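You operate a simulated robot arm through the tools that you are given. There is no shell and no other tool. Be economical: measure what you need, move in short steps, check, and stop when the job is done.

You run a simulated two-armed robot. Do the job below in one go: nothing can be reset, and whatever is moved stays where it is left.

## Task
Take the tube that says "GRADE 2" from the oil bench top and put it on the lower tray of the blue trolley. Fetch the grooved roller from the lower shelf of the oil bench and set it on the green tray. Put the 60 mm roller block from the oil bench top on the lower tray of the blue trolley and the 72 mm roller block on the counter top by the lift. Push the lower parts drawer shut. Turn the red straightener knob to 3. Stack the 25 clean filter from the top of the service stand on top of the 5 clean filter. Any order will do. Set down upright: roller block.
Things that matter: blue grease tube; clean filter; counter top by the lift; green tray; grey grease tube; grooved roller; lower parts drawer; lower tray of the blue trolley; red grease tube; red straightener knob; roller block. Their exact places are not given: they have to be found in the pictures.

It is judged by the outcome, as a careful person would: the job done as asked, and still so three seconds after it is handed in. It fails if anything else is knocked over, pushed out of place, dropped, spilled or broken.

## Robot
Two 7-joint arms with two-finger grippers on one trunk, on a base that drives. Base frame: it is fixed to the floor where the robot stands at the start and does not move with it; the origin is under the middle of the robot, x ahead of it, y to its left, z up. Readings come in mm, degrees, newtons and seconds.
The left shoulder is at the start at [78, 151, 988], the right one opposite. With the tool pointing down near the work surface each hand reaches from about 100 to 620 mm from the robot's upright axis, wherever it stands, measured 20 degrees to its own side. Places, roughly: blue grease tube, grey grease tube, red grease tub [750, -250, 1000]; clean filter [4000, -750, 750]; counter top by the lift [6100, 300, 900]; green tray (16x12x3 cm) [3900, 0, 800]; grooved roller [750, -250, 250]; lower parts drawer [3800, 0, 200]; lower tray of the blue trolley [1800, -100, 300]; red straightener knob [4000, -500, 900]; roller block [1250, -250, 1000]. Payload 2.54 kg a hand.
Tool frame (each hand has its own): the origin (TCP) lies between the finger pads and is the grasp point; the fingertips stand 30 mm ahead of it; z points along the fingers, y is the line along which they close. The gripper opens to 116 mm. The gripper's body begins 95 mm behind the TCP.
Orientation is that of the tool frame in the base frame, as [roll, pitch, yaw] about the fixed x, y, z axes, in that order (R = Rz(yaw) Ry(pitch) Rx(roll)). With the fingers straight down and closing along the base's y, the tool's x points along the base's -x, its y along +y and its z along -z.

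## Interface
- The arms move only by the tool drive_tool. It takes "left_motion", "right_motion" or both (then of equal length, played together; a hand with none holds still); each is a list of rows, each an object of numbers (a shift or turn left out is 0, a gripper value left out holds the last): "rx", "ry", "rz": the turn, a rotation vector about the base's x, y, z in rad; "tx", "ty", "tz": the shift along the base's x, y, z in mm; "fingers": the gripper command, from -1 (shut) to 1 (fully open), values between in proportion. In form: [{"rx": .., "ry": .., "rz": .., "tx": .., "ty": .., "tz": .., "fingers": ..}, ...]. A call has 1 to 10 rows; each row is the pose to reach, as a shift and turn from the pose commanded when the call began. Each row takes 0.2 s and may step no farther than 50 mm and 8.6 degrees from the row before; otherwise, or with a gripper value out of range, the whole call is refused. Where a pose cannot be reached the arm comes as near as it can. A force on the tool above 40 N (or 10 N above the force at the start of the call, whichever is more), or a blocked arm, ends the call early, and 0.2 s more pass. Each finger travels about 72 mm/s and halts on what it meets, pressing with about 30 N; the grip force reading is that of the motor and also rises with nothing between the fingers. The clock runs only during rows and for 0.2 s after the last one: add rows that repeat a pose to give the fingers time. It gives the time, the measured TCP pose, the force on the tool (base axes), the opening and the grip force at its end, in the units of the frame above (readings bear some noise), with the torque about the TCP (base axes, N m) and any sound that the robot's microphone picked up.
- Cameras (640 x 400 px; columns grow to the right, rows downward): "scene" is now at [160.6, -8.5, 1144.3]; the picture's right is [-0.11, -0.99, 0.00], its down [-0.20, 0.02, -0.98] and it looks along [0.97, -0.11, -0.20] (base axes); focal length 214 px, centre (320, 200). "left" rides on the left gripper at [69, 15, -122] in its tool frame; the picture's right is [-0.21, 0.98, 0.00], its down [-0.83, -0.18, -0.53] and it looks along [-0.52, -0.11, 0.85] (tool axes); focal length 251 px, centre (320, 200). "right" rides on the right gripper at [69, -15, -122] in its tool frame; the picture's right is [0.21, 0.98, 0.00], its down [-0.83, 0.18, -0.53] and it looks along [-0.52, 0.11, 0.85] (tool axes); focal length 251 px, centre (320, 200).
- capture(camera): a new picture of that camera. The clock stands still meanwhile.
- lift_body(by): slides the trunk up (or, below 0, down) by that many mm; the arms and the scene camera ride with it, the base frame stays. It gives what a move gives, with no picture.
- roll_base(legs): drives the robot by 1 to 6 legs, each [ahead, left, turn to the left] in mm, mm and degrees, along the robot's own axes; the way and the turn of a leg run together, so that a leg with both is an arc; at most 1500 mm and 180 degrees a leg. The arms and the cameras ride along, it lands a little off, and it stops where it bumps. It gives what a move gives.
- aim_head(pan, tilt): turns the head with the scene camera to pan (to the left, within 80 degrees either way) and tilt (down, from -29 to 69), counted from straight ahead of the robot. It gives what a move gives.
- pixel_to_xyz(camera, pixels): for up to 12 pixels [column, row] of the newest picture of that camera ("zoom" is the newest enlarged one), the place [x, y, z] in the base frame of the surface seen there, good to about 2 mm. The clock stands still meanwhile.
- enlarge(camera, box): a new picture of the part [left, top, right, bottom] of that camera's present view, enlarged. The clock stands still meanwhile.
- close_job(): hands the job in; it is judged then, once.

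Keep the steps short. Do not move on a guess: measure, check each grasp and each placing, and mend mistakes. In all there are 124 turns and 124 pictures (those below and enlarged ones count). Leave the grippers open and the arms clear of the work at the hand-in unless told otherwise, and finish with a single line.

The tools are called after "Call:" by a JSON object that holds its "fn" and its "kwargs". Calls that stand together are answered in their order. drive_tool: Moves the arms, as the interface text tells. Its arguments: {"type":"object","properties":{"left_motion":{"type":"array","items":{"type":"object","properties":{"rx":{"type":"number"},"ry":{"type":"number"},"rz":{"type":"number"},"tx":{"type":"number"},"ty":{"type":"number"},"tz":{"type":"number"},"fingers":{"type":"number"}}}},"right_motion":{"type":"array","items":{"type":"object","properties":{"rx":{"type":"number"},"ry":{"type":"number"},"rz":{"type":"number"},"tx":{"type":"number"},"ty":{"type":"number"},"tz":{"type":"number"},"fingers":{"type":"number"}}}}},"required":[]} The other tools are called the same way: lift_body (by) slides the trunk up or down; roll_base (legs) drives the base; aim_head (pan, tilt) turns the head that bears the scene camera; capture (camera) takes a picture; pixel_to_xyz (camera, pixels) gives the place of the surface under pixels of a picture; enlarge (camera, box) takes an enlarged picture of a part of a camera's view; close_job () hands the job in.

At the start:

```text
time_s: 0.0
left_tcp_pos: [321.2, 88.1, 1157.5]
left_orientation: [-180.0, 0.0, 180.0]
left_force: [1.0, -0.5, 0.8]
left_moment: [0.01, 0.0, -0.02]
left_width: 116.1
left_finger_force: 0.1
right_tcp_pos: [465.0, -350.9, 1096.5]
right_orientation: [180.0, 0.0, 179.9]
right_force: [0.3, 0.4, 0.0]
right_moment: [0.01, 0.02, -0.03]
right_width: 115.8
right_finger_force: 0.0
trunk travel left (down, up): [-225.0, 64.0]
robot x, y, heading: [0.7, -2.0, 0.0]
head pan, tilt: [-6.2, 11.4]
```

scene: 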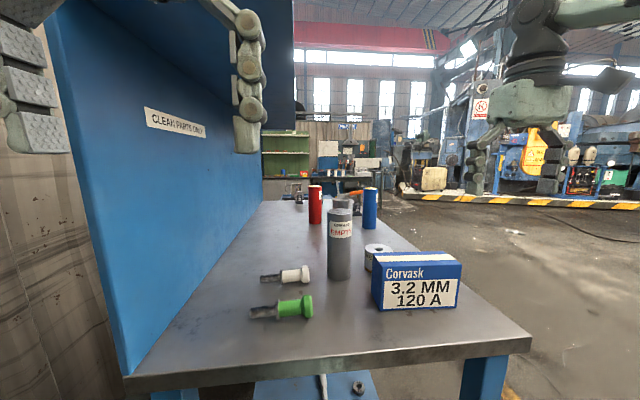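
right: 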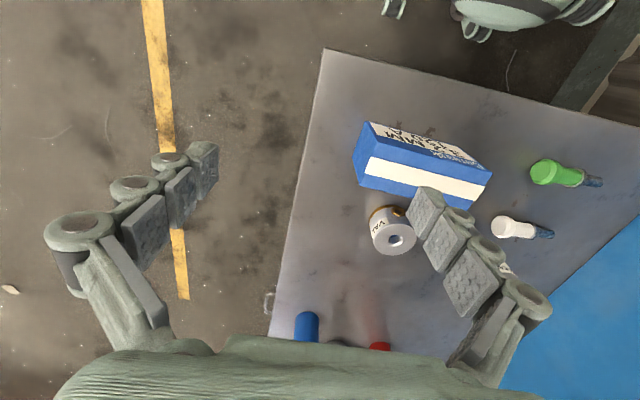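
left: 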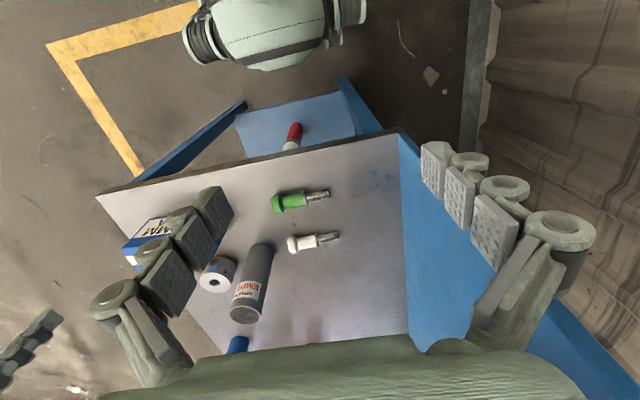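

I see the oil bench ahead, with tubes (red, grey, blue), small rollers and a box. I'll enlarge the middle of the scene and measure it.

Call:
{"fn": "enlarge", "kwargs": {"camera": "scene", "box": [230, 120, 480, 330]}}

Call:
{"fn": "pixel_to_xyz", "kwargs": {"camera": "scene", "pixels": [[315, 205], [340, 245], [370, 208], [378, 250], [342, 202], [418, 262], [298, 275], [300, 305], [140, 380], [525, 345], [265, 205], [350, 200]]}}

Call:
{"fn": "enlarge", "kwargs": {"camera": "right", "box": [280, 120, 560, 360]}}

```text
1.90 times, centred on (355, 225) of scene
```

zoom: 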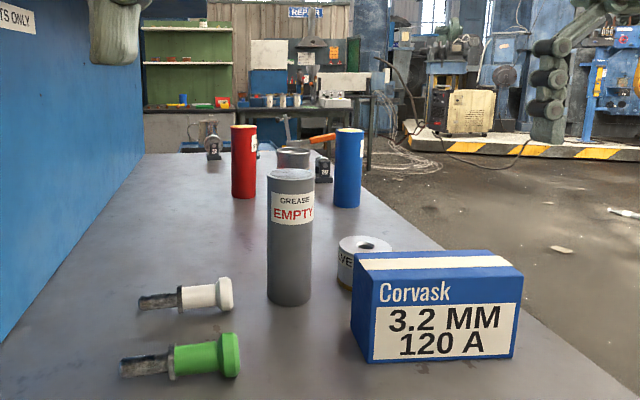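

```text
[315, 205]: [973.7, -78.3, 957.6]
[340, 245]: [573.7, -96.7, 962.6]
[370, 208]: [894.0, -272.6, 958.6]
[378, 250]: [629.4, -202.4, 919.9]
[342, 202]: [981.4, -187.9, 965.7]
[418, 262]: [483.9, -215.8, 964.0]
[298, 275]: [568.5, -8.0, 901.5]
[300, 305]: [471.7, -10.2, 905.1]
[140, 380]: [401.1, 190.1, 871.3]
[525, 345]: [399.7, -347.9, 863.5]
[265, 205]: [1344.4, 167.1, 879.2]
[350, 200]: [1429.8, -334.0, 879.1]
```

```text
1.67 times, centred on (420, 240) of right
```

zoom: 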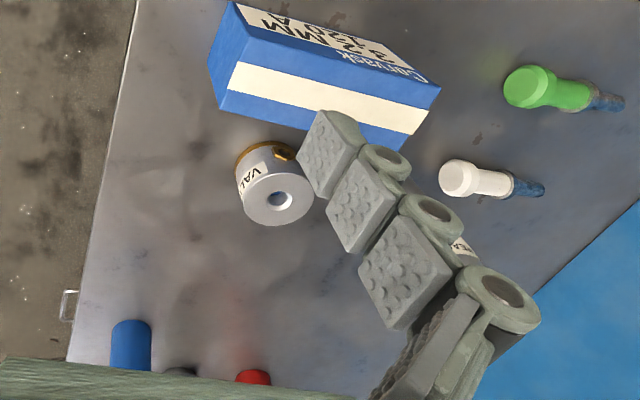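

Bench top is at z≈879, spanning x 400–1450 and y −350–190. I want to work from its right side facing +y, so I look right to check that floor is free.

Call:
{"fn": "aim_head", "kwargs": {"pan": -60, "tilt": 25}}

Call:
{"fn": "capture", "kwargs": {"camera": "scene"}}

```text
time_s: 1.2
left_tcp_pos: [321.7, 89.3, 1156.4]
left_orientation: [-179.9, 0.0, -179.9]
left_force: [0.5, -0.5, -0.2]
left_moment: [-0.02, 0.01, 0.0]
left_width: 115.8
left_finger_force: 0.0
right_tcp_pos: [465.3, -350.7, 1096.8]
right_orientation: [-179.9, 0.1, 180.0]
right_force: [-0.4, -0.4, 0.5]
right_moment: [0.01, 0.01, -0.01]
right_width: 116.0
right_finger_force: 0.0
trunk travel left (down, up): [-225.0, 64.0]
robot x, y, heading: [-1.7, -0.1, -0.1]
head pan, tilt: [-60.0, 25.0]
```

```text
118 pictures are left
```

scene: 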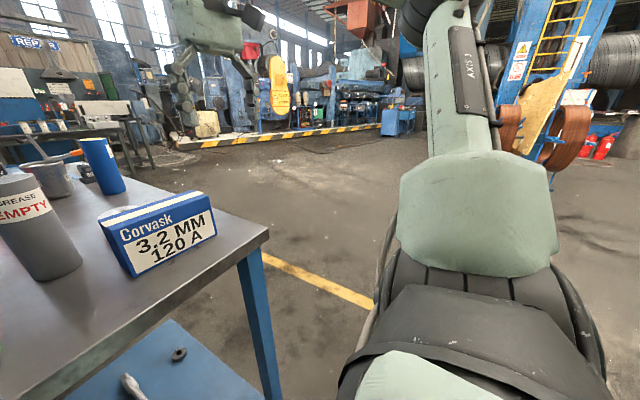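

Floor to the right is free. I drive right 780, ahead 900 and turn left 90, head aimed forward and down.

Call:
{"fn": "roll_base", "kwargs": {"legs": [[0, -780, 0], [900, 0, 0], [0, 0, 90]]}}

Call:
{"fn": "aim_head", "kwargs": {"pan": 0, "tilt": 30}}

Call:
{"fn": "capture", "kwargs": {"camera": "scene"}}

```text
time_s: 17.3
left_tcp_pos: [784.2, -441.5, 1156.2]
left_orientation: [-179.9, 0.1, -87.3]
left_force: [0.3, -0.2, 0.6]
left_moment: [0.01, 0.0, 0.03]
left_width: 116.0
left_finger_force: 0.0
right_tcp_pos: [1214.9, -277.6, 1096.1]
right_orientation: [180.0, 0.0, -87.3]
right_force: [-0.6, 0.4, -0.1]
right_moment: [0.01, -0.01, 0.0]
right_width: 116.0
right_finger_force: 0.0
trunk travel left (down, up): [-225.0, 64.0]
robot x, y, heading: [889.8, -758.2, 92.6]
head pan, tilt: [-60.0, 25.0]
```

```text
time_s: 18.6
left_tcp_pos: [784.6, -441.1, 1158.1]
left_orientation: [179.9, -0.1, -87.3]
left_force: [-0.2, 0.2, -0.5]
left_moment: [0.0, 0.01, -0.04]
left_width: 116.1
left_finger_force: 0.0
right_tcp_pos: [1216.3, -277.6, 1095.9]
right_orientation: [-180.0, 0.0, -87.3]
right_force: [1.3, 0.4, 0.3]
right_moment: [0.02, 0.01, -0.03]
right_width: 116.2
right_finger_force: 0.0
trunk travel left (down, up): [-225.0, 64.0]
robot x, y, heading: [888.8, -757.7, 92.8]
head pan, tilt: [0.0, 30.0]
```

```text
117 pictures are left
```

scene: 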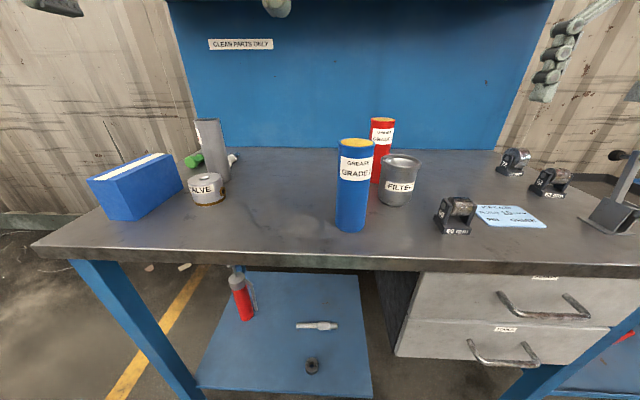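

Now the tubes and roller blocks are in view. I enlarge to read the labels.

Call:
{"fn": "enlarge", "kwargs": {"camera": "scene", "box": [320, 105, 430, 240]}}

Call:
{"fn": "enlarge", "kwargs": {"camera": "scene", "box": [430, 140, 590, 240]}}

Call:
{"fn": "pixel_to_xyz", "kwargs": {"camera": "scene", "pixels": [[356, 145], [352, 230], [382, 122], [456, 228], [458, 202], [548, 190], [513, 165], [512, 155], [399, 160], [317, 325], [312, 362], [240, 280]]}}

Call:
{"fn": "enlarge", "kwargs": {"camera": "scene", "box": [190, 260, 390, 400]}}

```text
2.96 times, centred on (375, 172) of scene
```

zoom: 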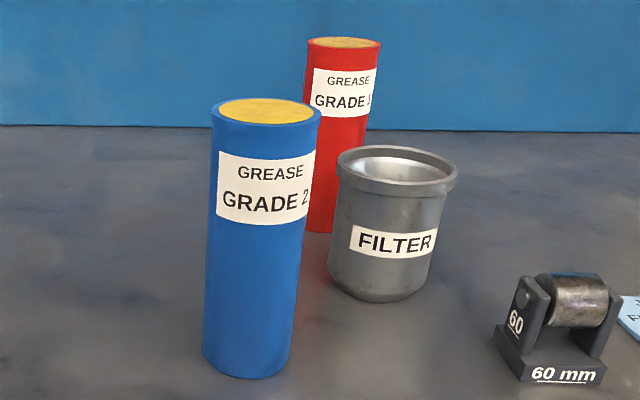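

```text
4.00 times, centred on (510, 190) of scene
```

zoom: 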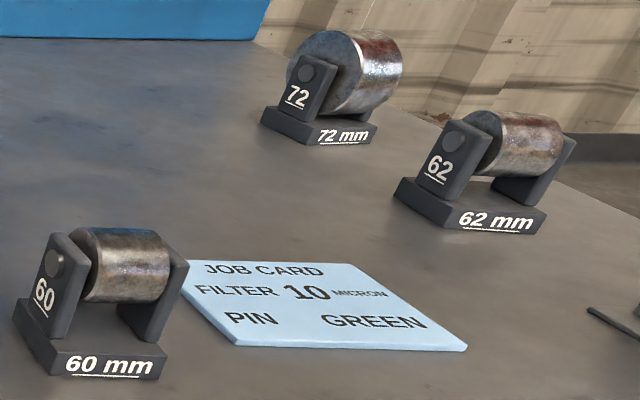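

```text
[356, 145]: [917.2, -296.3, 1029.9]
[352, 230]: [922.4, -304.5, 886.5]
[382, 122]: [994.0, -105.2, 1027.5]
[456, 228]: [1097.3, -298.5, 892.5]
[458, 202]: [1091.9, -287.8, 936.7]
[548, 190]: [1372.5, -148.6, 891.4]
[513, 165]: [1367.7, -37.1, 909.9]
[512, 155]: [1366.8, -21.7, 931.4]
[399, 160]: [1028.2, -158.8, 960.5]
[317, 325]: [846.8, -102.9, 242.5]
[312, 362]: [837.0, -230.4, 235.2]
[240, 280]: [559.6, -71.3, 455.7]
```

```text
2.86 times, centred on (290, 330) of scene
```

zoom: 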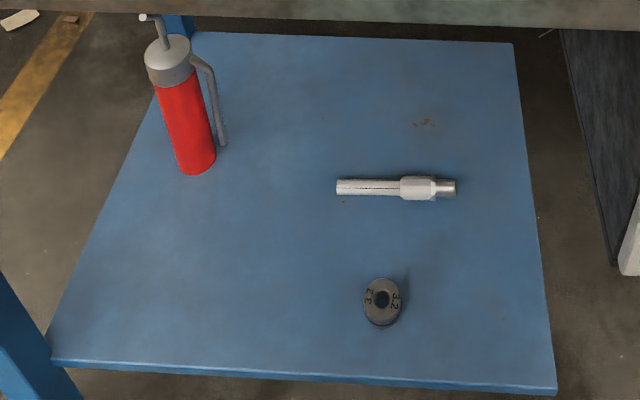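

Blue tube = GRADE 2 at ≈(917,−300). Roller blocks 60, 62 and 72 are read. The grooved roller looks to be the dark ring marked 3.2 at (837,−230,235). Next I look at the trolley and check the red label.

Call:
{"fn": "enlarge", "kwargs": {"camera": "scene", "box": [365, 110, 405, 150]}}

Call:
{"fn": "aim_head", "kwargs": {"pan": -57, "tilt": 30}}

Call:
{"fn": "capture", "kwargs": {"camera": "scene"}}

```text
10.00 times, centred on (385, 130) of scene
```

zoom: 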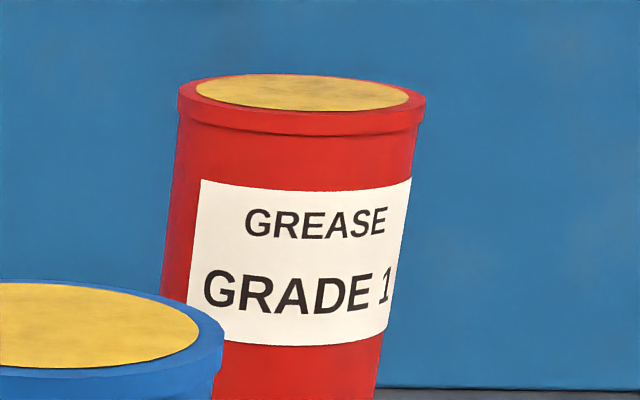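

```text
time_s: 19.9
left_tcp_pos: [784.7, -442.3, 1157.0]
left_orientation: [180.0, -0.1, -87.3]
left_force: [-0.4, -0.5, -0.4]
left_moment: [0.01, -0.02, -0.01]
left_width: 115.9
left_finger_force: 0.1
right_tcp_pos: [1216.8, -277.3, 1095.8]
right_orientation: [-180.0, 0.0, -87.3]
right_force: [0.6, 0.3, 0.2]
right_moment: [0.0, 0.01, -0.03]
right_width: 115.9
right_finger_force: 0.1
trunk travel left (down, up): [-225.0, 64.0]
robot x, y, heading: [886.4, -757.0, 92.6]
head pan, tilt: [-57.0, 30.0]
```

```text
112 pictures are left
```

scene: 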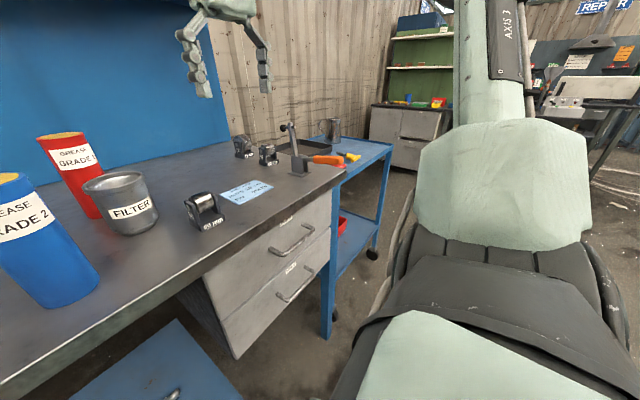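

Red is GRADE 1, so blue is the right tube. I measure the lever device, trolley tray and 60 mm block before shifting sideways.

Call:
{"fn": "pixel_to_xyz", "kwargs": {"camera": "scene", "pixels": [[290, 125], [325, 158], [300, 172], [328, 125], [372, 152], [348, 218], [345, 270], [388, 145], [340, 140], [328, 330], [375, 252], [350, 157]]}}

Call:
{"fn": "enlarge", "kwargs": {"camera": "scene", "box": [180, 90, 400, 270]}}

```text
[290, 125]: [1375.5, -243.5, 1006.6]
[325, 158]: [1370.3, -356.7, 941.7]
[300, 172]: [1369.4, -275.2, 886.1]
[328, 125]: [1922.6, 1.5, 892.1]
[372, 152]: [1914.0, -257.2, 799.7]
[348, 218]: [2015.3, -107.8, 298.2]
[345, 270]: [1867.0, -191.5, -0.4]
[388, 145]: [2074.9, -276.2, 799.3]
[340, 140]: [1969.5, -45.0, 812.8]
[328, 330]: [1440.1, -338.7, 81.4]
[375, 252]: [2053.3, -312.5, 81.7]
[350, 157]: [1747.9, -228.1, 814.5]
```

```text
2.22 times, centred on (290, 180) of scene
```

zoom: 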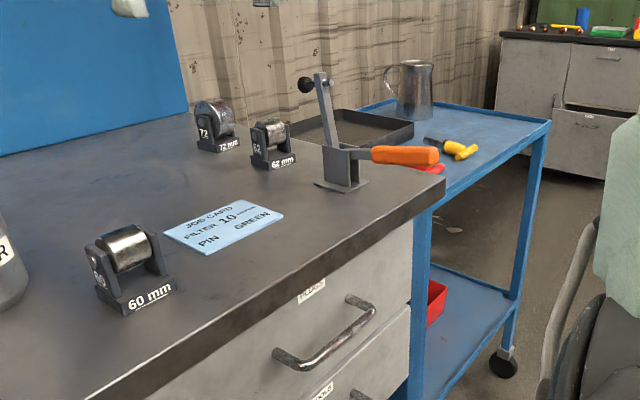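

Lever top is at z≈1007 and my fingertips at 1066, so it clears. The lower tray is z≈298, the upper tray underside about 780. I shift right 115, square up the heading and look down at the bench.

Call:
{"fn": "roll_base", "kwargs": {"legs": [[0, -115, -2.6]]}}

Call:
{"fn": "aim_head", "kwargs": {"pan": 0, "tilt": 40}}

Call:
{"fn": "enlarge", "kwargs": {"camera": "scene", "box": [220, 100, 480, 270]}}

```text
time_s: 21.6
left_tcp_pos: [912.6, -434.4, 1157.3]
left_orientation: [179.9, 0.1, -89.9]
left_force: [-0.3, 0.3, 0.6]
left_moment: [-0.03, -0.03, -0.03]
left_width: 115.8
left_finger_force: 0.0
right_tcp_pos: [1351.8, -290.0, 1095.5]
right_orientation: [-179.9, 0.0, -90.0]
right_force: [0.0, 1.2, 0.2]
right_moment: [0.01, 0.02, 0.01]
right_width: 115.9
right_finger_force: 0.1
trunk travel left (down, up): [-225.0, 64.0]
robot x, y, heading: [1003.2, -754.2, 90.1]
head pan, tilt: [-57.0, 30.0]
```

```text
time_s: 22.9
left_tcp_pos: [912.9, -434.2, 1156.9]
left_orientation: [179.9, 0.0, -89.9]
left_force: [0.0, 0.4, 0.8]
left_moment: [0.0, -0.04, -0.04]
left_width: 116.1
left_finger_force: 0.0
right_tcp_pos: [1351.2, -288.7, 1095.2]
right_orientation: [179.9, 0.0, -89.9]
right_force: [0.6, 0.1, -0.9]
right_moment: [-0.01, -0.04, 0.0]
right_width: 115.9
right_finger_force: 0.2
trunk travel left (down, up): [-225.0, 64.0]
robot x, y, heading: [1003.3, -753.1, 89.8]
head pan, tilt: [0.0, 40.0]
```

```text
2.35 times, centred on (350, 185) of scene
```

zoom: 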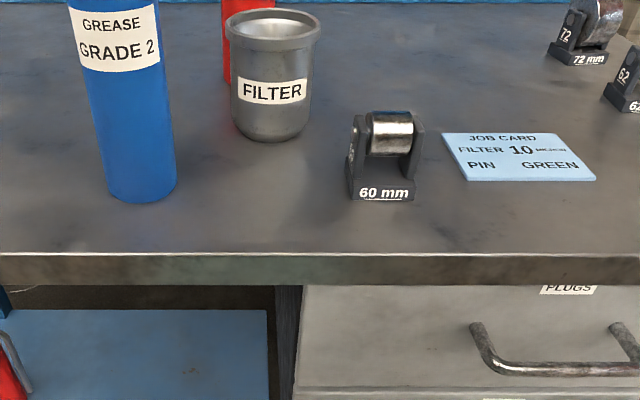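

Call:
{"fn": "pixel_to_xyz", "kwargs": {"camera": "zoom", "pixels": [[352, 190], [413, 190], [386, 192], [418, 130], [360, 130], [390, 116], [390, 140], [112, 190], [170, 190], [142, 195], [82, 40], [156, 40]]}}

Call:
{"fn": "capture", "kwargs": {"camera": "left"}}

```text
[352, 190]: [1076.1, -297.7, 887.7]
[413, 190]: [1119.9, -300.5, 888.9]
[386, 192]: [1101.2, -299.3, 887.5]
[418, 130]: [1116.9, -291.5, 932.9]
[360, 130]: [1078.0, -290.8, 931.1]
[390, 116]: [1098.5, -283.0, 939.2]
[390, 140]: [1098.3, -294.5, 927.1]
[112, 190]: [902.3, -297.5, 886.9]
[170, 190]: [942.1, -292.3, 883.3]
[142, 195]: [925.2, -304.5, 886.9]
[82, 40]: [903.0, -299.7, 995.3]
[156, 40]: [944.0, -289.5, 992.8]
```

```text
109 pictures are left
```

left: 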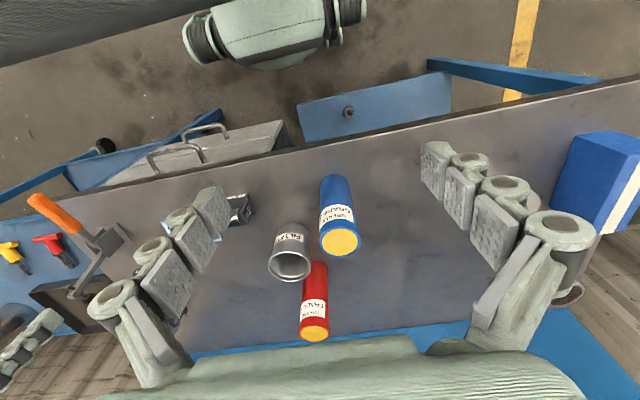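

Tube axis ≈(923,−281), diameter ≈45. I pitch the left hand 45° forward and bring it to a standoff at (923,−380,1084).

Call:
{"fn": "drive_tool", "kwargs": {"left_motion": [{"rx": 0.131, "tx": 2, "ty": 9, "tz": -12}, {"rx": 0.262, "tx": 4, "ty": 18, "tz": -24}, {"rx": 0.393, "tx": 6, "ty": 27, "tz": -36}, {"rx": 0.524, "tx": 8, "ty": 36, "tz": -48}, {"rx": 0.655, "tx": 9, "ty": 45, "tz": -60}, {"rx": 0.785, "tx": 10, "ty": 54, "tz": -73}]}}

Call:
{"fn": "capture", "kwargs": {"camera": "left"}}

Call:
{"fn": "capture", "kwargs": {"camera": "scene"}}

```text
time_s: 23.5
left_tcp_pos: [914.0, -413.1, 1137.7]
left_orientation: [-179.4, 15.0, -89.3]
left_force: [0.3, 4.0, 8.9]
left_moment: [-1.42, 0.16, 0.04]
left_width: 115.7
left_finger_force: 0.1
right_tcp_pos: [1351.7, -290.3, 1095.6]
right_orientation: [-180.0, -0.1, -89.8]
right_force: [0.6, 0.3, -0.1]
right_moment: [0.02, 0.03, 0.0]
right_width: 116.1
right_finger_force: 0.0
trunk travel left (down, up): [-225.0, 64.0]
robot x, y, heading: [1000.3, -754.1, 89.9]
head pan, tilt: [0.0, 40.0]
stopped in row 3 (left hand): the force on the tool passed its limit at 65 N (the readings are from after the stop); the commanded pose is now the measured one
```

```text
108 pictures are left
```

left: 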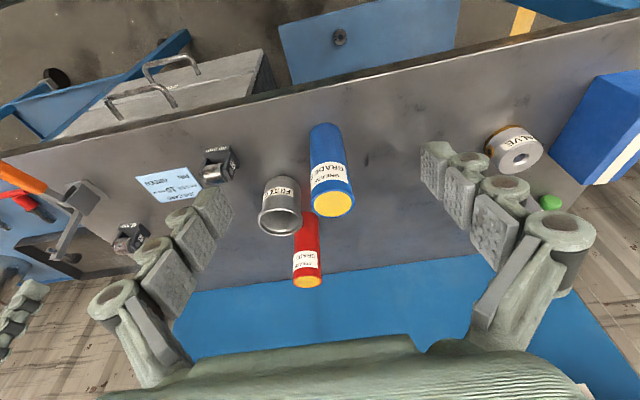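

```text
107 pictures are left
```

scene: 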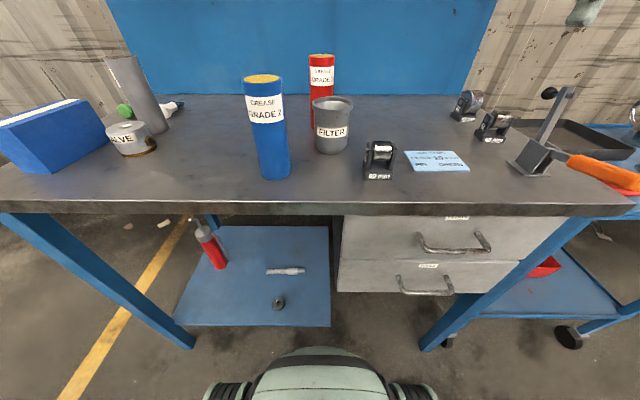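

The hand's back/camera bumped my own head region, since it was too close to my midline. I move the hand forward and left, then raise the trunk 64 and shift the base right 110 so the tube lies well to the left.

Call:
{"fn": "drive_tool", "kwargs": {"left_motion": [{"rx": -0.1, "tx": -20, "ty": 25, "tz": 0}, {"rx": -0.2, "tx": -55, "ty": 40, "tz": 0}, {"rx": -0.2, "tx": -95, "ty": 40, "tz": 0}]}}

Call:
{"fn": "lift_body", "kwargs": {"by": 64}}

Call:
{"fn": "roll_base", "kwargs": {"legs": [[0, -110, 0]]}}

```text
time_s: 24.3
left_tcp_pos: [818.2, -374.5, 1135.2]
left_orientation: [-179.7, 3.5, -89.4]
left_force: [-0.2, -0.1, 0.1]
left_moment: [0.01, 0.02, -0.01]
left_width: 115.7
left_finger_force: 0.2
right_tcp_pos: [1351.7, -290.6, 1095.5]
right_orientation: [180.0, 0.0, -89.9]
right_force: [0.3, 0.2, -0.3]
right_moment: [-0.01, -0.01, -0.01]
right_width: 115.9
right_finger_force: 0.1
trunk travel left (down, up): [-225.0, 64.0]
robot x, y, heading: [1003.0, -754.9, 90.0]
head pan, tilt: [0.0, 40.0]
```

```text
time_s: 25.4
left_tcp_pos: [819.7, -374.0, 1199.8]
left_orientation: [-179.7, 3.4, -89.4]
left_force: [0.4, 0.0, -0.5]
left_moment: [0.01, -0.01, 0.01]
left_width: 116.0
left_finger_force: 0.1
right_tcp_pos: [1352.1, -289.7, 1159.2]
right_orientation: [-180.0, 0.0, -89.9]
right_force: [-0.5, -0.1, -0.3]
right_moment: [0.02, 0.02, 0.06]
right_width: 115.9
right_finger_force: 0.1
trunk travel left (down, up): [-289.0, 0.0]
robot x, y, heading: [1004.8, -758.6, 90.4]
head pan, tilt: [0.0, 40.0]
```

```text
time_s: 27.1
left_tcp_pos: [929.7, -374.9, 1200.9]
left_orientation: [-179.7, 3.6, -89.4]
left_force: [0.9, -0.1, -0.1]
left_moment: [0.03, 0.05, -0.05]
left_width: 116.0
left_finger_force: 0.1
right_tcp_pos: [1461.3, -288.1, 1159.7]
right_orientation: [180.0, 0.0, -90.0]
right_force: [-0.8, -0.2, 0.1]
right_moment: [-0.01, 0.0, -0.02]
right_width: 116.0
right_finger_force: 0.1
trunk travel left (down, up): [-289.0, 0.0]
robot x, y, heading: [1110.0, -754.8, 90.4]
head pan, tilt: [0.0, 40.0]
```

Left hand now sits at (930,−375,1201), well to the left of my midline. I lower it to 1090 and pitch to 45°.

Call:
{"fn": "drive_tool", "kwargs": {"left_motion": [{"tx": -2, "ty": 0, "tz": -45}, {"tx": -4, "ty": 0, "tz": -90, "rx": 0.12}, {"rx": 0.24, "tx": -7, "ty": 0, "tz": -112}, {"rx": 0.37, "tx": -7, "ty": -3, "tz": -115}, {"rx": 0.49, "tx": -7, "ty": -5, "tz": -116}, {"rx": 0.61, "tx": -7, "ty": -5, "tz": -117}, {"rx": 0.724, "tx": -7, "ty": -5, "tz": -117}]}}

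Call:
{"fn": "capture", "kwargs": {"camera": "left"}}

Call:
{"fn": "capture", "kwargs": {"camera": "scene"}}

```text
time_s: 28.7
left_tcp_pos: [923.6, -373.4, 1093.7]
left_orientation: [-179.1, 45.0, -89.0]
left_force: [0.4, 0.5, 0.0]
left_moment: [0.0, 0.01, 0.01]
left_width: 115.9
left_finger_force: 0.0
left hand out of reach, approached as far as the arm can: row 7
right_tcp_pos: [1460.8, -289.6, 1159.8]
right_orientation: [-179.9, 0.0, -89.9]
right_force: [-0.6, -0.6, 0.5]
right_moment: [0.04, 0.0, 0.02]
right_width: 116.0
right_finger_force: 0.0
trunk travel left (down, up): [-289.0, 0.0]
robot x, y, heading: [1111.2, -756.0, 90.0]
head pan, tilt: [0.0, 40.0]
```

```text
106 pictures are left
```

left: 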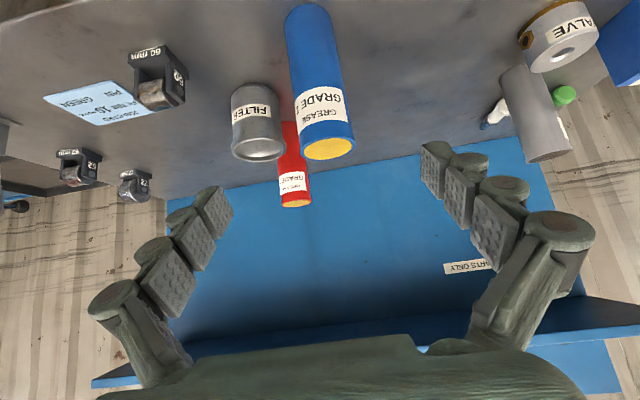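

```text
105 pictures are left
```

scene: 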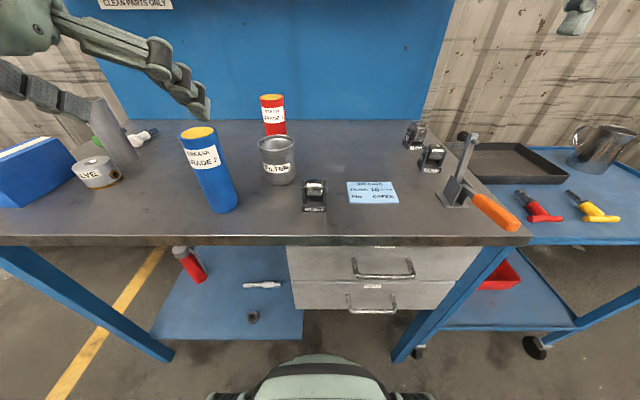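

The hand is at 45°. I measure the tube top with the left camera (pixel 328,147).

Call:
{"fn": "pixel_to_xyz", "kwargs": {"camera": "left", "pixels": [[328, 147], [301, 146], [354, 143], [328, 159], [158, 92], [150, 55], [172, 50], [138, 60]]}}

```text
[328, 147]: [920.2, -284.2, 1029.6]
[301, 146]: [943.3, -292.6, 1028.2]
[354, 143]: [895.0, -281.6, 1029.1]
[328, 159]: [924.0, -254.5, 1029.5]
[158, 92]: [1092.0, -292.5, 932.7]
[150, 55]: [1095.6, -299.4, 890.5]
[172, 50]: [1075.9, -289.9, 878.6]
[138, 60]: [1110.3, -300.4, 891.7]
```

Tube centre ≈(920,−281), top 1029. I advance the open left hand to (920,−281,985).

Call:
{"fn": "drive_tool", "kwargs": {"left_motion": [{"tx": -2, "ty": 25, "tz": -30}, {"tx": -3, "ty": 50, "tz": -60}, {"tx": -3, "ty": 75, "tz": -88}, {"tx": -3, "ty": 92, "tz": -108}, {"tx": -3, "ty": 92, "tz": -108}]}}

Call:
{"fn": "capture", "kwargs": {"camera": "left"}}

```text
time_s: 29.9
left_tcp_pos: [919.4, -279.8, 986.9]
left_orientation: [-179.0, 45.1, -89.2]
left_force: [0.6, -1.0, 0.5]
left_moment: [0.01, 0.02, 0.0]
left_width: 116.0
left_finger_force: 0.0
left hand out of reach, approached as far as the arm can: row 1, 2, 3
right_tcp_pos: [1459.6, -289.1, 1160.4]
right_orientation: [180.0, 0.0, -89.9]
right_force: [0.9, 0.5, 0.5]
right_moment: [0.01, 0.0, 0.0]
right_width: 116.0
right_finger_force: 0.0
trunk travel left (down, up): [-289.0, 0.0]
robot x, y, heading: [1112.5, -757.5, 90.1]
head pan, tilt: [0.0, 40.0]
```

```text
104 pictures are left
```

left: 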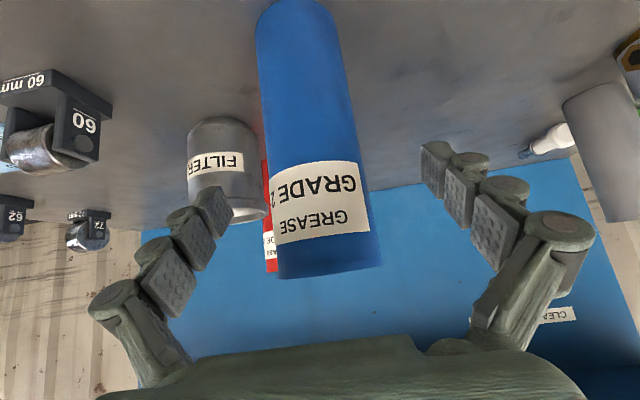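

The tube lies between the fingers. I close the left gripper.

Call:
{"fn": "drive_tool", "kwargs": {"left_motion": [{"fingers": -1}, {"fingers": -1}, {"fingers": -1}, {"fingers": -1}, {"fingers": -1}]}}

Call:
{"fn": "drive_tool", "kwargs": {"left_motion": [{"tz": 20}, {"tz": 50}, {"tz": 90}, {"tz": 90}]}}

Call:
{"fn": "capture", "kwargs": {"camera": "scene"}}

```text
time_s: 31.1
left_tcp_pos: [919.6, -280.4, 987.0]
left_orientation: [-179.0, 45.0, -89.2]
left_force: [1.9, 0.9, 0.4]
left_moment: [-0.01, -0.02, -0.01]
left_width: 51.0
left_finger_force: 29.7
right_tcp_pos: [1460.8, -289.8, 1160.2]
right_orientation: [179.9, 0.0, -89.9]
right_force: [-0.1, -0.8, -0.4]
right_moment: [0.0, 0.01, 0.03]
right_width: 115.8
right_finger_force: 0.1
trunk travel left (down, up): [-289.0, 0.0]
robot x, y, heading: [1110.9, -755.7, 90.2]
head pan, tilt: [0.0, 40.0]
```

```text
time_s: 32.1
left_tcp_pos: [919.9, -280.5, 1077.3]
left_orientation: [-179.1, 45.0, -89.0]
left_force: [-0.6, 0.9, -3.6]
left_moment: [0.02, -0.03, 0.0]
left_width: 51.2
left_finger_force: 29.8
right_tcp_pos: [1459.7, -289.3, 1159.8]
right_orientation: [-180.0, 0.0, -89.8]
right_force: [-0.3, 0.4, -0.1]
right_moment: [-0.01, 0.01, -0.01]
right_width: 116.3
right_finger_force: 0.1
trunk travel left (down, up): [-289.0, 0.0]
robot x, y, heading: [1110.2, -749.6, 90.0]
head pan, tilt: [0.0, 40.0]
```

```text
103 pictures are left
```

scene: 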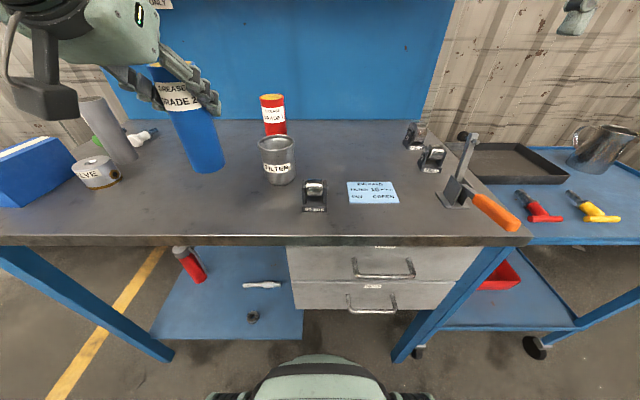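

Tube is held (width 51) and clear of the bench. For the 60 mm block with the right hand, I shift the base left 160.

Call:
{"fn": "roll_base", "kwargs": {"legs": [[0, 160, 0]]}}

Call:
{"fn": "drive_tool", "kwargs": {"right_motion": [{"tx": -40, "ty": -30}, {"tx": -85, "ty": -50, "tz": -10}, {"tx": -130, "ty": -65, "tz": -25}, {"tx": -170, "ty": -75, "tz": -50}, {"tx": -195, "ty": -80, "tz": -90}, {"tx": -205, "ty": -80, "tz": -130}]}}

```text
time_s: 34.2
left_tcp_pos: [762.7, -280.5, 1077.1]
left_orientation: [-179.2, 45.0, -89.4]
left_force: [0.3, -0.9, -4.7]
left_moment: [-0.02, 0.0, 0.02]
left_width: 51.3
left_finger_force: 29.9
right_tcp_pos: [1303.1, -291.3, 1159.6]
right_orientation: [-180.0, 0.1, -90.1]
right_force: [0.5, -0.3, -0.1]
right_moment: [0.0, 0.0, 0.01]
right_width: 115.9
right_finger_force: 0.1
trunk travel left (down, up): [-289.0, 0.0]
robot x, y, heading: [950.1, -754.6, 89.9]
head pan, tilt: [0.0, 40.0]
```

```text
refused: row 2 steps farther than a row can; nothing moved
```

A row was over 50 mm, so I split the right-hand approach to (1098,−371,1030) into smaller steps.

Call:
{"fn": "drive_tool", "kwargs": {"right_motion": [{"tx": -35, "ty": -25}, {"tx": -75, "ty": -45, "tz": -5}, {"tx": -115, "ty": -60, "tz": -20}, {"tx": -152, "ty": -72, "tz": -45}, {"tx": -182, "ty": -78, "tz": -75}, {"tx": -202, "ty": -80, "tz": -100}, {"tx": -205, "ty": -80, "tz": -130}]}}

Call:
{"fn": "drive_tool", "kwargs": {"right_motion": [{"rx": 0.13}, {"rx": 0.26}, {"rx": 0.39}, {"rx": 0.52}, {"rx": 0.65}, {"rx": 0.785}, {"rx": 0.785}]}}

Call:
{"fn": "capture", "kwargs": {"camera": "right"}}

```text
time_s: 35.8
left_tcp_pos: [762.6, -279.7, 1077.2]
left_orientation: [-179.1, 45.0, -89.4]
left_force: [0.3, 0.2, -4.0]
left_moment: [-0.03, -0.02, -0.03]
left_width: 50.7
left_finger_force: 30.5
right_tcp_pos: [1095.6, -367.3, 1031.6]
right_orientation: [180.0, 0.1, -90.1]
right_force: [0.4, 0.1, 0.2]
right_moment: [-0.01, 0.02, 0.03]
right_width: 115.9
right_finger_force: 0.0
trunk travel left (down, up): [-289.0, 0.0]
robot x, y, heading: [954.7, -754.1, 90.1]
head pan, tilt: [0.0, 40.0]
```

```text
time_s: 37.4
left_tcp_pos: [762.5, -280.3, 1076.6]
left_orientation: [-179.1, 45.1, -89.3]
left_force: [1.0, -0.2, -2.8]
left_moment: [0.02, 0.0, 0.02]
left_width: 51.3
left_finger_force: 30.2
right_tcp_pos: [1084.2, -344.5, 1055.7]
right_orientation: [179.9, 44.9, -90.1]
right_force: [0.7, -0.4, 0.2]
right_moment: [0.03, 0.02, -0.03]
right_width: 115.9
right_finger_force: 0.2
right hand out of reach, approached as far as the arm can: row 5, 6, 7
trunk travel left (down, up): [-289.0, 0.0]
robot x, y, heading: [951.9, -754.2, 89.8]
head pan, tilt: [0.0, 40.0]
```

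```text
102 pictures are left
```

right: 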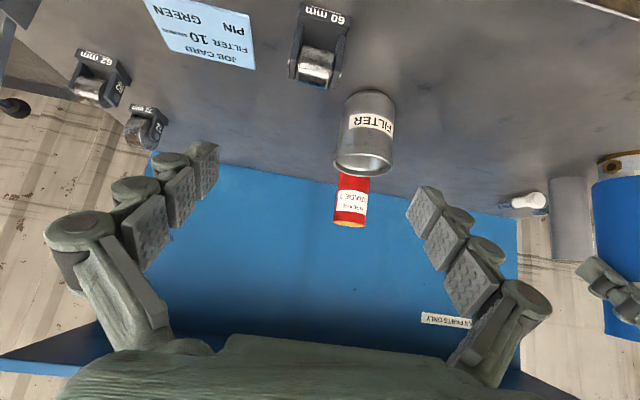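

I measure the 60 mm block with the right camera.

Call:
{"fn": "enlarge", "kwargs": {"camera": "right", "box": [270, 0, 370, 100]}}

Call:
{"fn": "pixel_to_xyz", "kwargs": {"camera": "right", "pixels": [[303, 12], [345, 20], [326, 15], [300, 48], [336, 50], [316, 68], [296, 78], [332, 85], [318, 55]]}}

```text
4.00 times, centred on (320, 50) of right
```

zoom: 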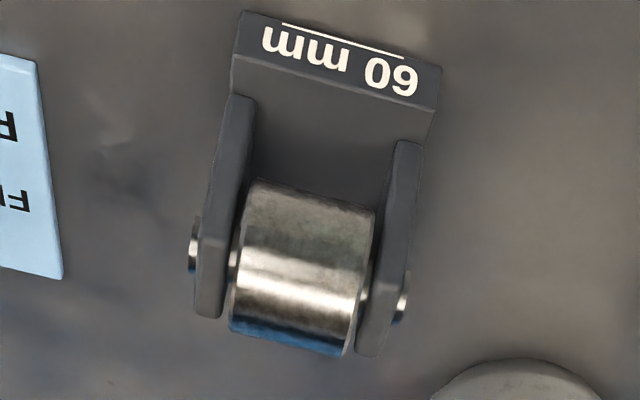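

```text
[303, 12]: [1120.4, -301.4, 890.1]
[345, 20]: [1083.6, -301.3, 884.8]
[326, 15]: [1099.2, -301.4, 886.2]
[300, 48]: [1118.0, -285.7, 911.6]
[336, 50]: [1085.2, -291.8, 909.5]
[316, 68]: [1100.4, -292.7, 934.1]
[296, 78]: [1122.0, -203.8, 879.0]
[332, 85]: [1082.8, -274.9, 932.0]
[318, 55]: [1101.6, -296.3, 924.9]
```

Block is square to x with centre ≈(1100,−280), 48 mm wide, pins at z≈920. A 25° tilt lets the fingers cover both base edge and pins. I go to a standoff at (1100,−315,989) at 25°.

Call:
{"fn": "drive_tool", "kwargs": {"right_motion": [{"rx": -0.12, "tx": 6, "ty": 10, "tz": -22, "fingers": 0.6}, {"rx": -0.24, "tx": 12, "ty": 20, "tz": -44, "fingers": 0.6}, {"rx": -0.349, "tx": 16, "ty": 29, "tz": -67, "fingers": 0.6}, {"rx": -0.349, "tx": 16, "ty": 29, "tz": -67, "fingers": 0.6}]}}

Call:
{"fn": "capture", "kwargs": {"camera": "right"}}

Call:
{"fn": "enlarge", "kwargs": {"camera": "scene", "box": [320, 120, 480, 220]}}

```text
time_s: 38.4
left_tcp_pos: [763.2, -280.8, 1077.9]
left_orientation: [-179.1, 45.0, -89.4]
left_force: [0.0, 0.3, -3.4]
left_moment: [0.02, 0.02, 0.03]
left_width: 51.1
left_finger_force: 30.0
right_tcp_pos: [1101.0, -316.0, 990.1]
right_orientation: [180.0, 24.9, -90.0]
right_force: [0.7, 0.2, -0.4]
right_moment: [-0.03, -0.03, -0.01]
right_width: 92.8
right_finger_force: 0.0
trunk travel left (down, up): [-289.0, 0.0]
robot x, y, heading: [950.5, -758.4, 89.5]
head pan, tilt: [0.0, 40.0]
```

```text
100 pictures are left
```

right: 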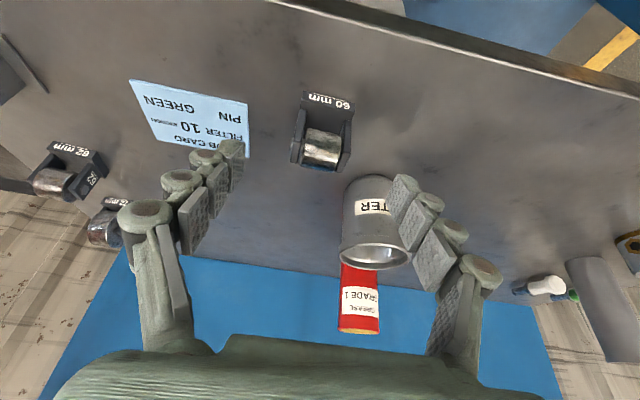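

```text
4.00 times, centred on (400, 170) of scene
```

zoom: 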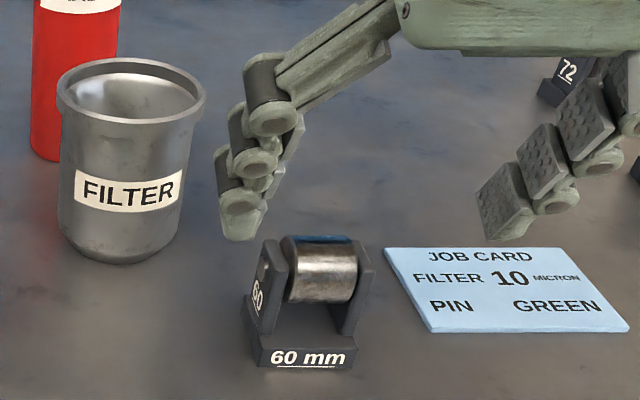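

Fingers straddle the block. I advance to (1100,−281,917), then close.

Call:
{"fn": "drive_tool", "kwargs": {"right_motion": [{"tx": 0, "ty": 14, "tz": -30}, {"tx": 0, "ty": 28, "tz": -58}, {"tx": 0, "ty": 35, "tz": -73}, {"tx": 0, "ty": 35, "tz": -73}]}}

Call:
{"fn": "drive_tool", "kwargs": {"right_motion": [{"fingers": -1}, {"fingers": -1}, {"fingers": -1}, {"fingers": -1}, {"fingers": -1}]}}

Call:
{"fn": "capture", "kwargs": {"camera": "right"}}

```text
time_s: 39.4
left_tcp_pos: [763.3, -280.9, 1075.7]
left_orientation: [-179.1, 45.0, -89.4]
left_force: [-0.4, 0.9, -3.4]
left_moment: [0.01, 0.01, 0.01]
left_width: 51.1
left_finger_force: 30.2
right_tcp_pos: [1102.8, -281.2, 916.3]
right_orientation: [180.0, 25.0, -90.0]
right_force: [-0.6, -0.5, 0.0]
right_moment: [0.04, 0.01, -0.01]
right_width: 92.7
right_finger_force: 0.1
trunk travel left (down, up): [-289.0, 0.0]
robot x, y, heading: [957.0, -753.8, 89.9]
head pan, tilt: [0.0, 40.0]
```

```text
time_s: 40.6
left_tcp_pos: [762.4, -279.6, 1077.2]
left_orientation: [-179.1, 45.0, -89.4]
left_force: [0.4, 0.6, -4.3]
left_moment: [0.0, 0.03, -0.03]
left_width: 51.1
left_finger_force: 30.2
right_tcp_pos: [1102.0, -281.7, 916.0]
right_orientation: [179.9, 24.9, -90.1]
right_force: [-2.2, 0.1, 1.9]
right_moment: [0.0, 0.16, -0.01]
right_width: 45.4
right_finger_force: 30.2
trunk travel left (down, up): [-289.0, 0.0]
robot x, y, heading: [953.9, -758.7, 89.9]
head pan, tilt: [0.0, 40.0]
```

```text
98 pictures are left
```

right: 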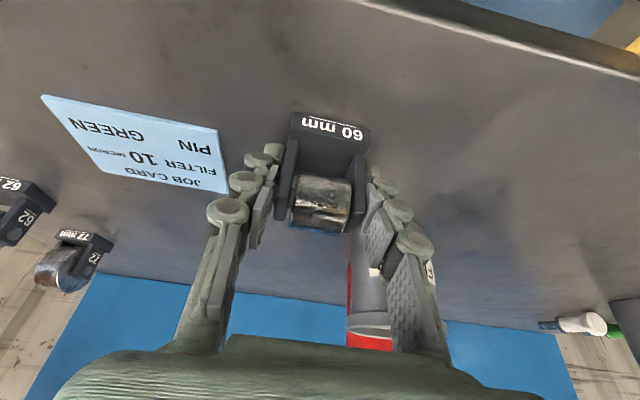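

Gripped, width 45. I lift it and check whether it hangs level.

Call:
{"fn": "drive_tool", "kwargs": {"right_motion": [{"tz": 15}, {"tz": 50}, {"tz": 100}, {"tz": 100}]}}

Call:
{"fn": "capture", "kwargs": {"camera": "scene"}}

Call:
{"fn": "capture", "kwargs": {"camera": "right"}}

```text
time_s: 41.6
left_tcp_pos: [763.3, -279.8, 1076.6]
left_orientation: [-179.1, 45.0, -89.4]
left_force: [0.5, -0.1, -3.0]
left_moment: [-0.04, 0.0, -0.05]
left_width: 51.0
left_finger_force: 30.7
right_tcp_pos: [1103.2, -284.4, 1016.9]
right_orientation: [-180.0, 24.9, -90.0]
right_force: [-0.7, 0.0, -1.5]
right_moment: [-0.01, 0.0, -0.01]
right_width: 45.6
right_finger_force: 30.0
trunk travel left (down, up): [-289.0, 0.0]
robot x, y, heading: [954.3, -758.2, 89.9]
head pan, tilt: [0.0, 40.0]
```

```text
97 pictures are left
```

scene: 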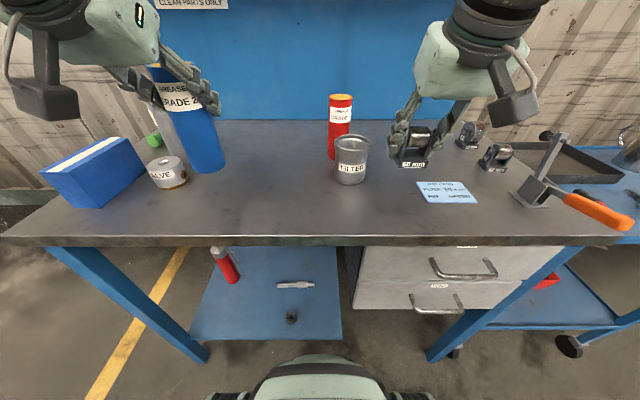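

```text
96 pictures are left
```

right: 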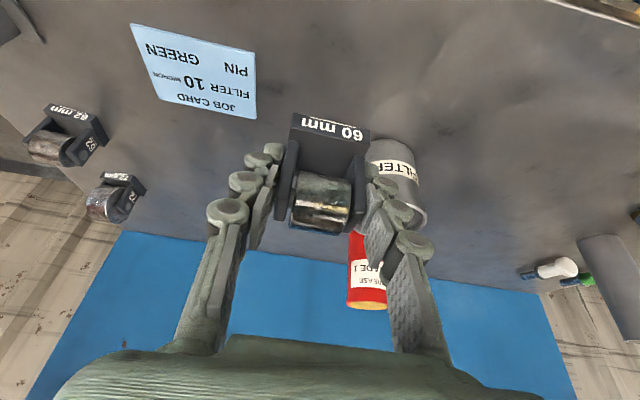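

The block sits unchanged in the grip. I back off 250, drive right 850 to face the trolley, and look.

Call:
{"fn": "roll_base", "kwargs": {"legs": [[-250, 0, 0], [0, -850, 0]]}}

Call:
{"fn": "aim_head", "kwargs": {"pan": 0, "tilt": 42}}

Call:
{"fn": "capture", "kwargs": {"camera": "scene"}}

```text
time_s: 51.5
left_tcp_pos: [1600.6, -532.0, 1076.9]
left_orientation: [-179.2, 45.0, -89.3]
left_force: [0.6, 0.4, -4.1]
left_moment: [-0.01, 0.0, 0.05]
left_width: 51.1
left_finger_force: 29.4
right_tcp_pos: [1940.7, -535.8, 1015.2]
right_orientation: [179.9, 25.1, -90.2]
right_force: [-0.5, -0.1, -3.2]
right_moment: [0.02, 0.02, -0.01]
right_width: 45.5
right_finger_force: 30.0
trunk travel left (down, up): [-289.0, 0.0]
robot x, y, heading: [1789.3, -1007.9, 89.9]
head pan, tilt: [0.0, 40.0]
```

```text
time_s: 52.1
left_tcp_pos: [1601.2, -532.0, 1076.3]
left_orientation: [-179.1, 45.0, -89.4]
left_force: [-0.2, 0.5, -3.6]
left_moment: [0.01, 0.02, -0.01]
left_width: 51.1
left_finger_force: 29.8
right_tcp_pos: [1939.5, -535.5, 1014.1]
right_orientation: [-180.0, 24.9, -90.2]
right_force: [-0.2, -0.2, -1.6]
right_moment: [-0.02, 0.0, 0.03]
right_width: 45.3
right_finger_force: 29.8
trunk travel left (down, up): [-289.0, 0.0]
robot x, y, heading: [1785.4, -1004.9, 89.8]
head pan, tilt: [0.0, 42.0]
```

```text
95 pictures are left
```

scene: 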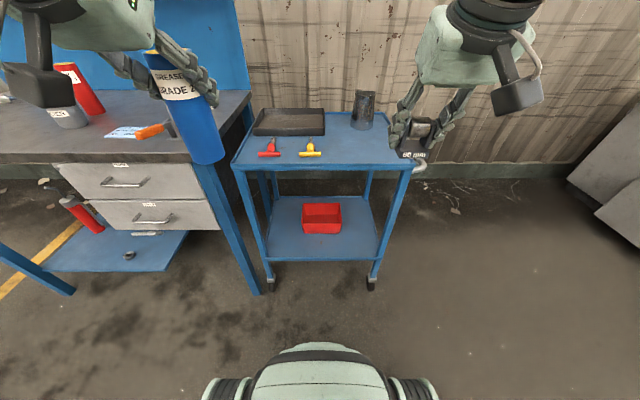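

Call:
{"fn": "pixel_to_xyz", "kwargs": {"camera": "scene", "pixels": [[270, 257], [375, 257], [272, 240], [322, 250], [372, 250], [305, 233], [342, 232], [360, 200], [285, 200], [237, 166], [405, 168], [340, 205]]}}

Call:
{"fn": "enlarge", "kwargs": {"camera": "scene", "box": [220, 90, 440, 300]}}

```text
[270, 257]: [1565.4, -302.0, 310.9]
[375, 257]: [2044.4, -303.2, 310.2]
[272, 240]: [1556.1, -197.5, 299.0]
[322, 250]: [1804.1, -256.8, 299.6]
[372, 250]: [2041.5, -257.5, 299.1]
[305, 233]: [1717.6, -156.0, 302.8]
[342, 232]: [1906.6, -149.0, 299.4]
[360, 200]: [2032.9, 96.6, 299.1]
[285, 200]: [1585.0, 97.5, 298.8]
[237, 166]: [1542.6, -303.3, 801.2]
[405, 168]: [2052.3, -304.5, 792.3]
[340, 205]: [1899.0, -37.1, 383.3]
```

```text
1.90 times, centred on (330, 195) of scene
```

zoom: 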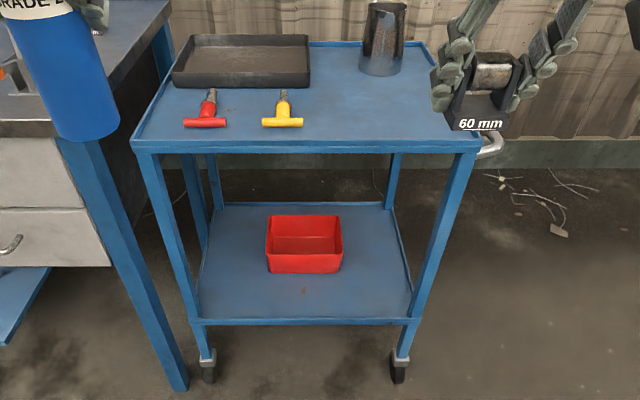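

Lower tray z≈299 with a 12 mm lip at y≈−303. A red bin takes the middle, x≈1715–1905, y>−156. I'll place the tube at ≈(1640,−230) and the block at ≈(1975,−230). First I lower the trunk here, clear of the trolley.

Call:
{"fn": "lift_body", "kwargs": {"by": -289}}

Call:
{"fn": "drive_tool", "kwargs": {"left_motion": [{"tz": -45}, {"tz": -90}, {"tz": -135}, {"tz": -180}, {"tz": -225}, {"tz": -270}, {"tz": -315}, {"tz": -340}], "right_motion": [{"tz": -45}, {"tz": -90}, {"tz": -135}, {"tz": -180}, {"tz": -225}, {"tz": -270}, {"tz": -315}, {"tz": -345}]}}

Call:
{"fn": "capture", "kwargs": {"camera": "scene"}}

```text
time_s: 55.0
left_tcp_pos: [1600.8, -533.1, 787.7]
left_orientation: [-179.1, 45.0, -89.4]
left_force: [0.1, 0.5, -3.9]
left_moment: [0.02, -0.04, 0.01]
left_width: 51.0
left_finger_force: 29.6
right_tcp_pos: [1939.1, -535.2, 726.5]
right_orientation: [179.9, 25.0, -90.1]
right_force: [0.1, 0.1, -1.7]
right_moment: [-0.03, 0.0, 0.0]
right_width: 45.9
right_finger_force: 30.3
trunk travel left (down, up): [0.0, 289.0]
robot x, y, heading: [1787.3, -1007.8, 90.1]
head pan, tilt: [0.0, 42.0]
```

```text
time_s: 56.8
left_tcp_pos: [1602.3, -531.8, 473.1]
left_orientation: [-179.1, 45.0, -89.4]
left_force: [0.7, -0.9, -3.9]
left_moment: [0.01, -0.03, -0.01]
left_width: 50.8
left_finger_force: 30.1
left hand out of reach, approached as far as the arm can: row 3, 4, 5, 6, 8
right_tcp_pos: [1958.0, -537.0, 403.2]
right_orientation: [179.8, 24.8, -90.2]
right_force: [-0.1, -0.1, -1.6]
right_moment: [-0.04, -0.01, 0.02]
right_width: 45.5
right_finger_force: 30.1
right hand out of reach, approached as far as the arm can: row 7, 8
trunk travel left (down, up): [0.0, 289.0]
robot x, y, heading: [1788.4, -1009.1, 90.1]
head pan, tilt: [0.0, 42.0]
```

```text
93 pictures are left
```

scene: 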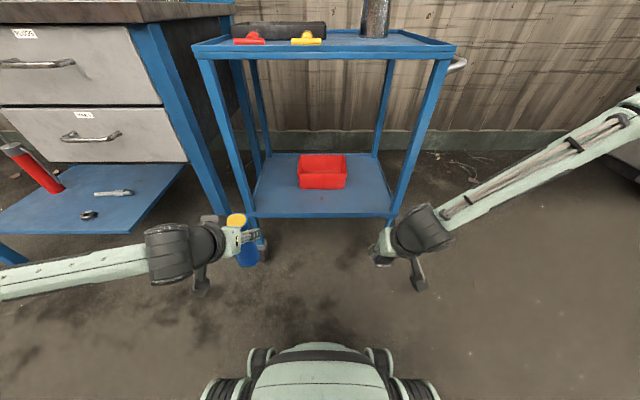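

The elbows splay wide when the arms are folded. I extend both hands forward 120 (tips stay short of the trolley) to straighten them, and recheck.

Call:
{"fn": "drive_tool", "kwargs": {"left_motion": [{"ty": 40, "tz": -5}, {"ty": 80, "tz": -10}, {"ty": 120, "tz": -15}, {"ty": 120, "tz": -18}], "right_motion": [{"ty": 40, "tz": -5}, {"ty": 80, "tz": -10}, {"ty": 120, "tz": -15}, {"ty": 120, "tz": -18}]}}

Call:
{"fn": "capture", "kwargs": {"camera": "scene"}}

```text
time_s: 57.8
left_tcp_pos: [1602.4, -412.3, 453.6]
left_orientation: [-179.1, 44.9, -89.4]
left_force: [-0.3, 0.7, -3.9]
left_moment: [0.0, 0.0, -0.01]
left_width: 50.7
left_finger_force: 29.6
right_tcp_pos: [1981.4, -430.1, 412.6]
right_orientation: [179.9, 24.9, -90.0]
right_force: [-0.6, 0.2, -2.5]
right_moment: [0.01, -0.01, -0.01]
right_width: 45.1
right_finger_force: 30.0
right hand out of reach, approached as far as the arm can: row 1, 2, 3, 4
trunk travel left (down, up): [0.0, 289.0]
robot x, y, heading: [1790.6, -1003.8, 90.0]
head pan, tilt: [0.0, 42.0]
```

```text
92 pictures are left
```

scene: 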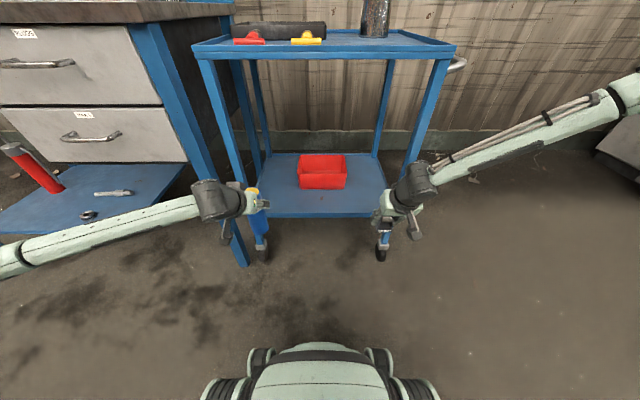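

I measure where the forearms lie relative to the bench and trolley.

Call:
{"fn": "pixel_to_xyz", "kwargs": {"camera": "scene", "pixels": [[5, 262], [30, 250], [120, 228], [205, 200], [600, 105], [625, 90], [500, 148], [412, 185], [165, 100], [205, 200]]}}

```text
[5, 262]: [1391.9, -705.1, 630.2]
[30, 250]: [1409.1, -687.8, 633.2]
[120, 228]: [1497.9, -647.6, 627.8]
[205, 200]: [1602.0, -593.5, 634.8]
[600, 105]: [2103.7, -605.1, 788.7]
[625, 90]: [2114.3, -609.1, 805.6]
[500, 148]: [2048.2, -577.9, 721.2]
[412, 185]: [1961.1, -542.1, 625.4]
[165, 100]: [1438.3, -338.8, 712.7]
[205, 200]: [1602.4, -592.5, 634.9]
```

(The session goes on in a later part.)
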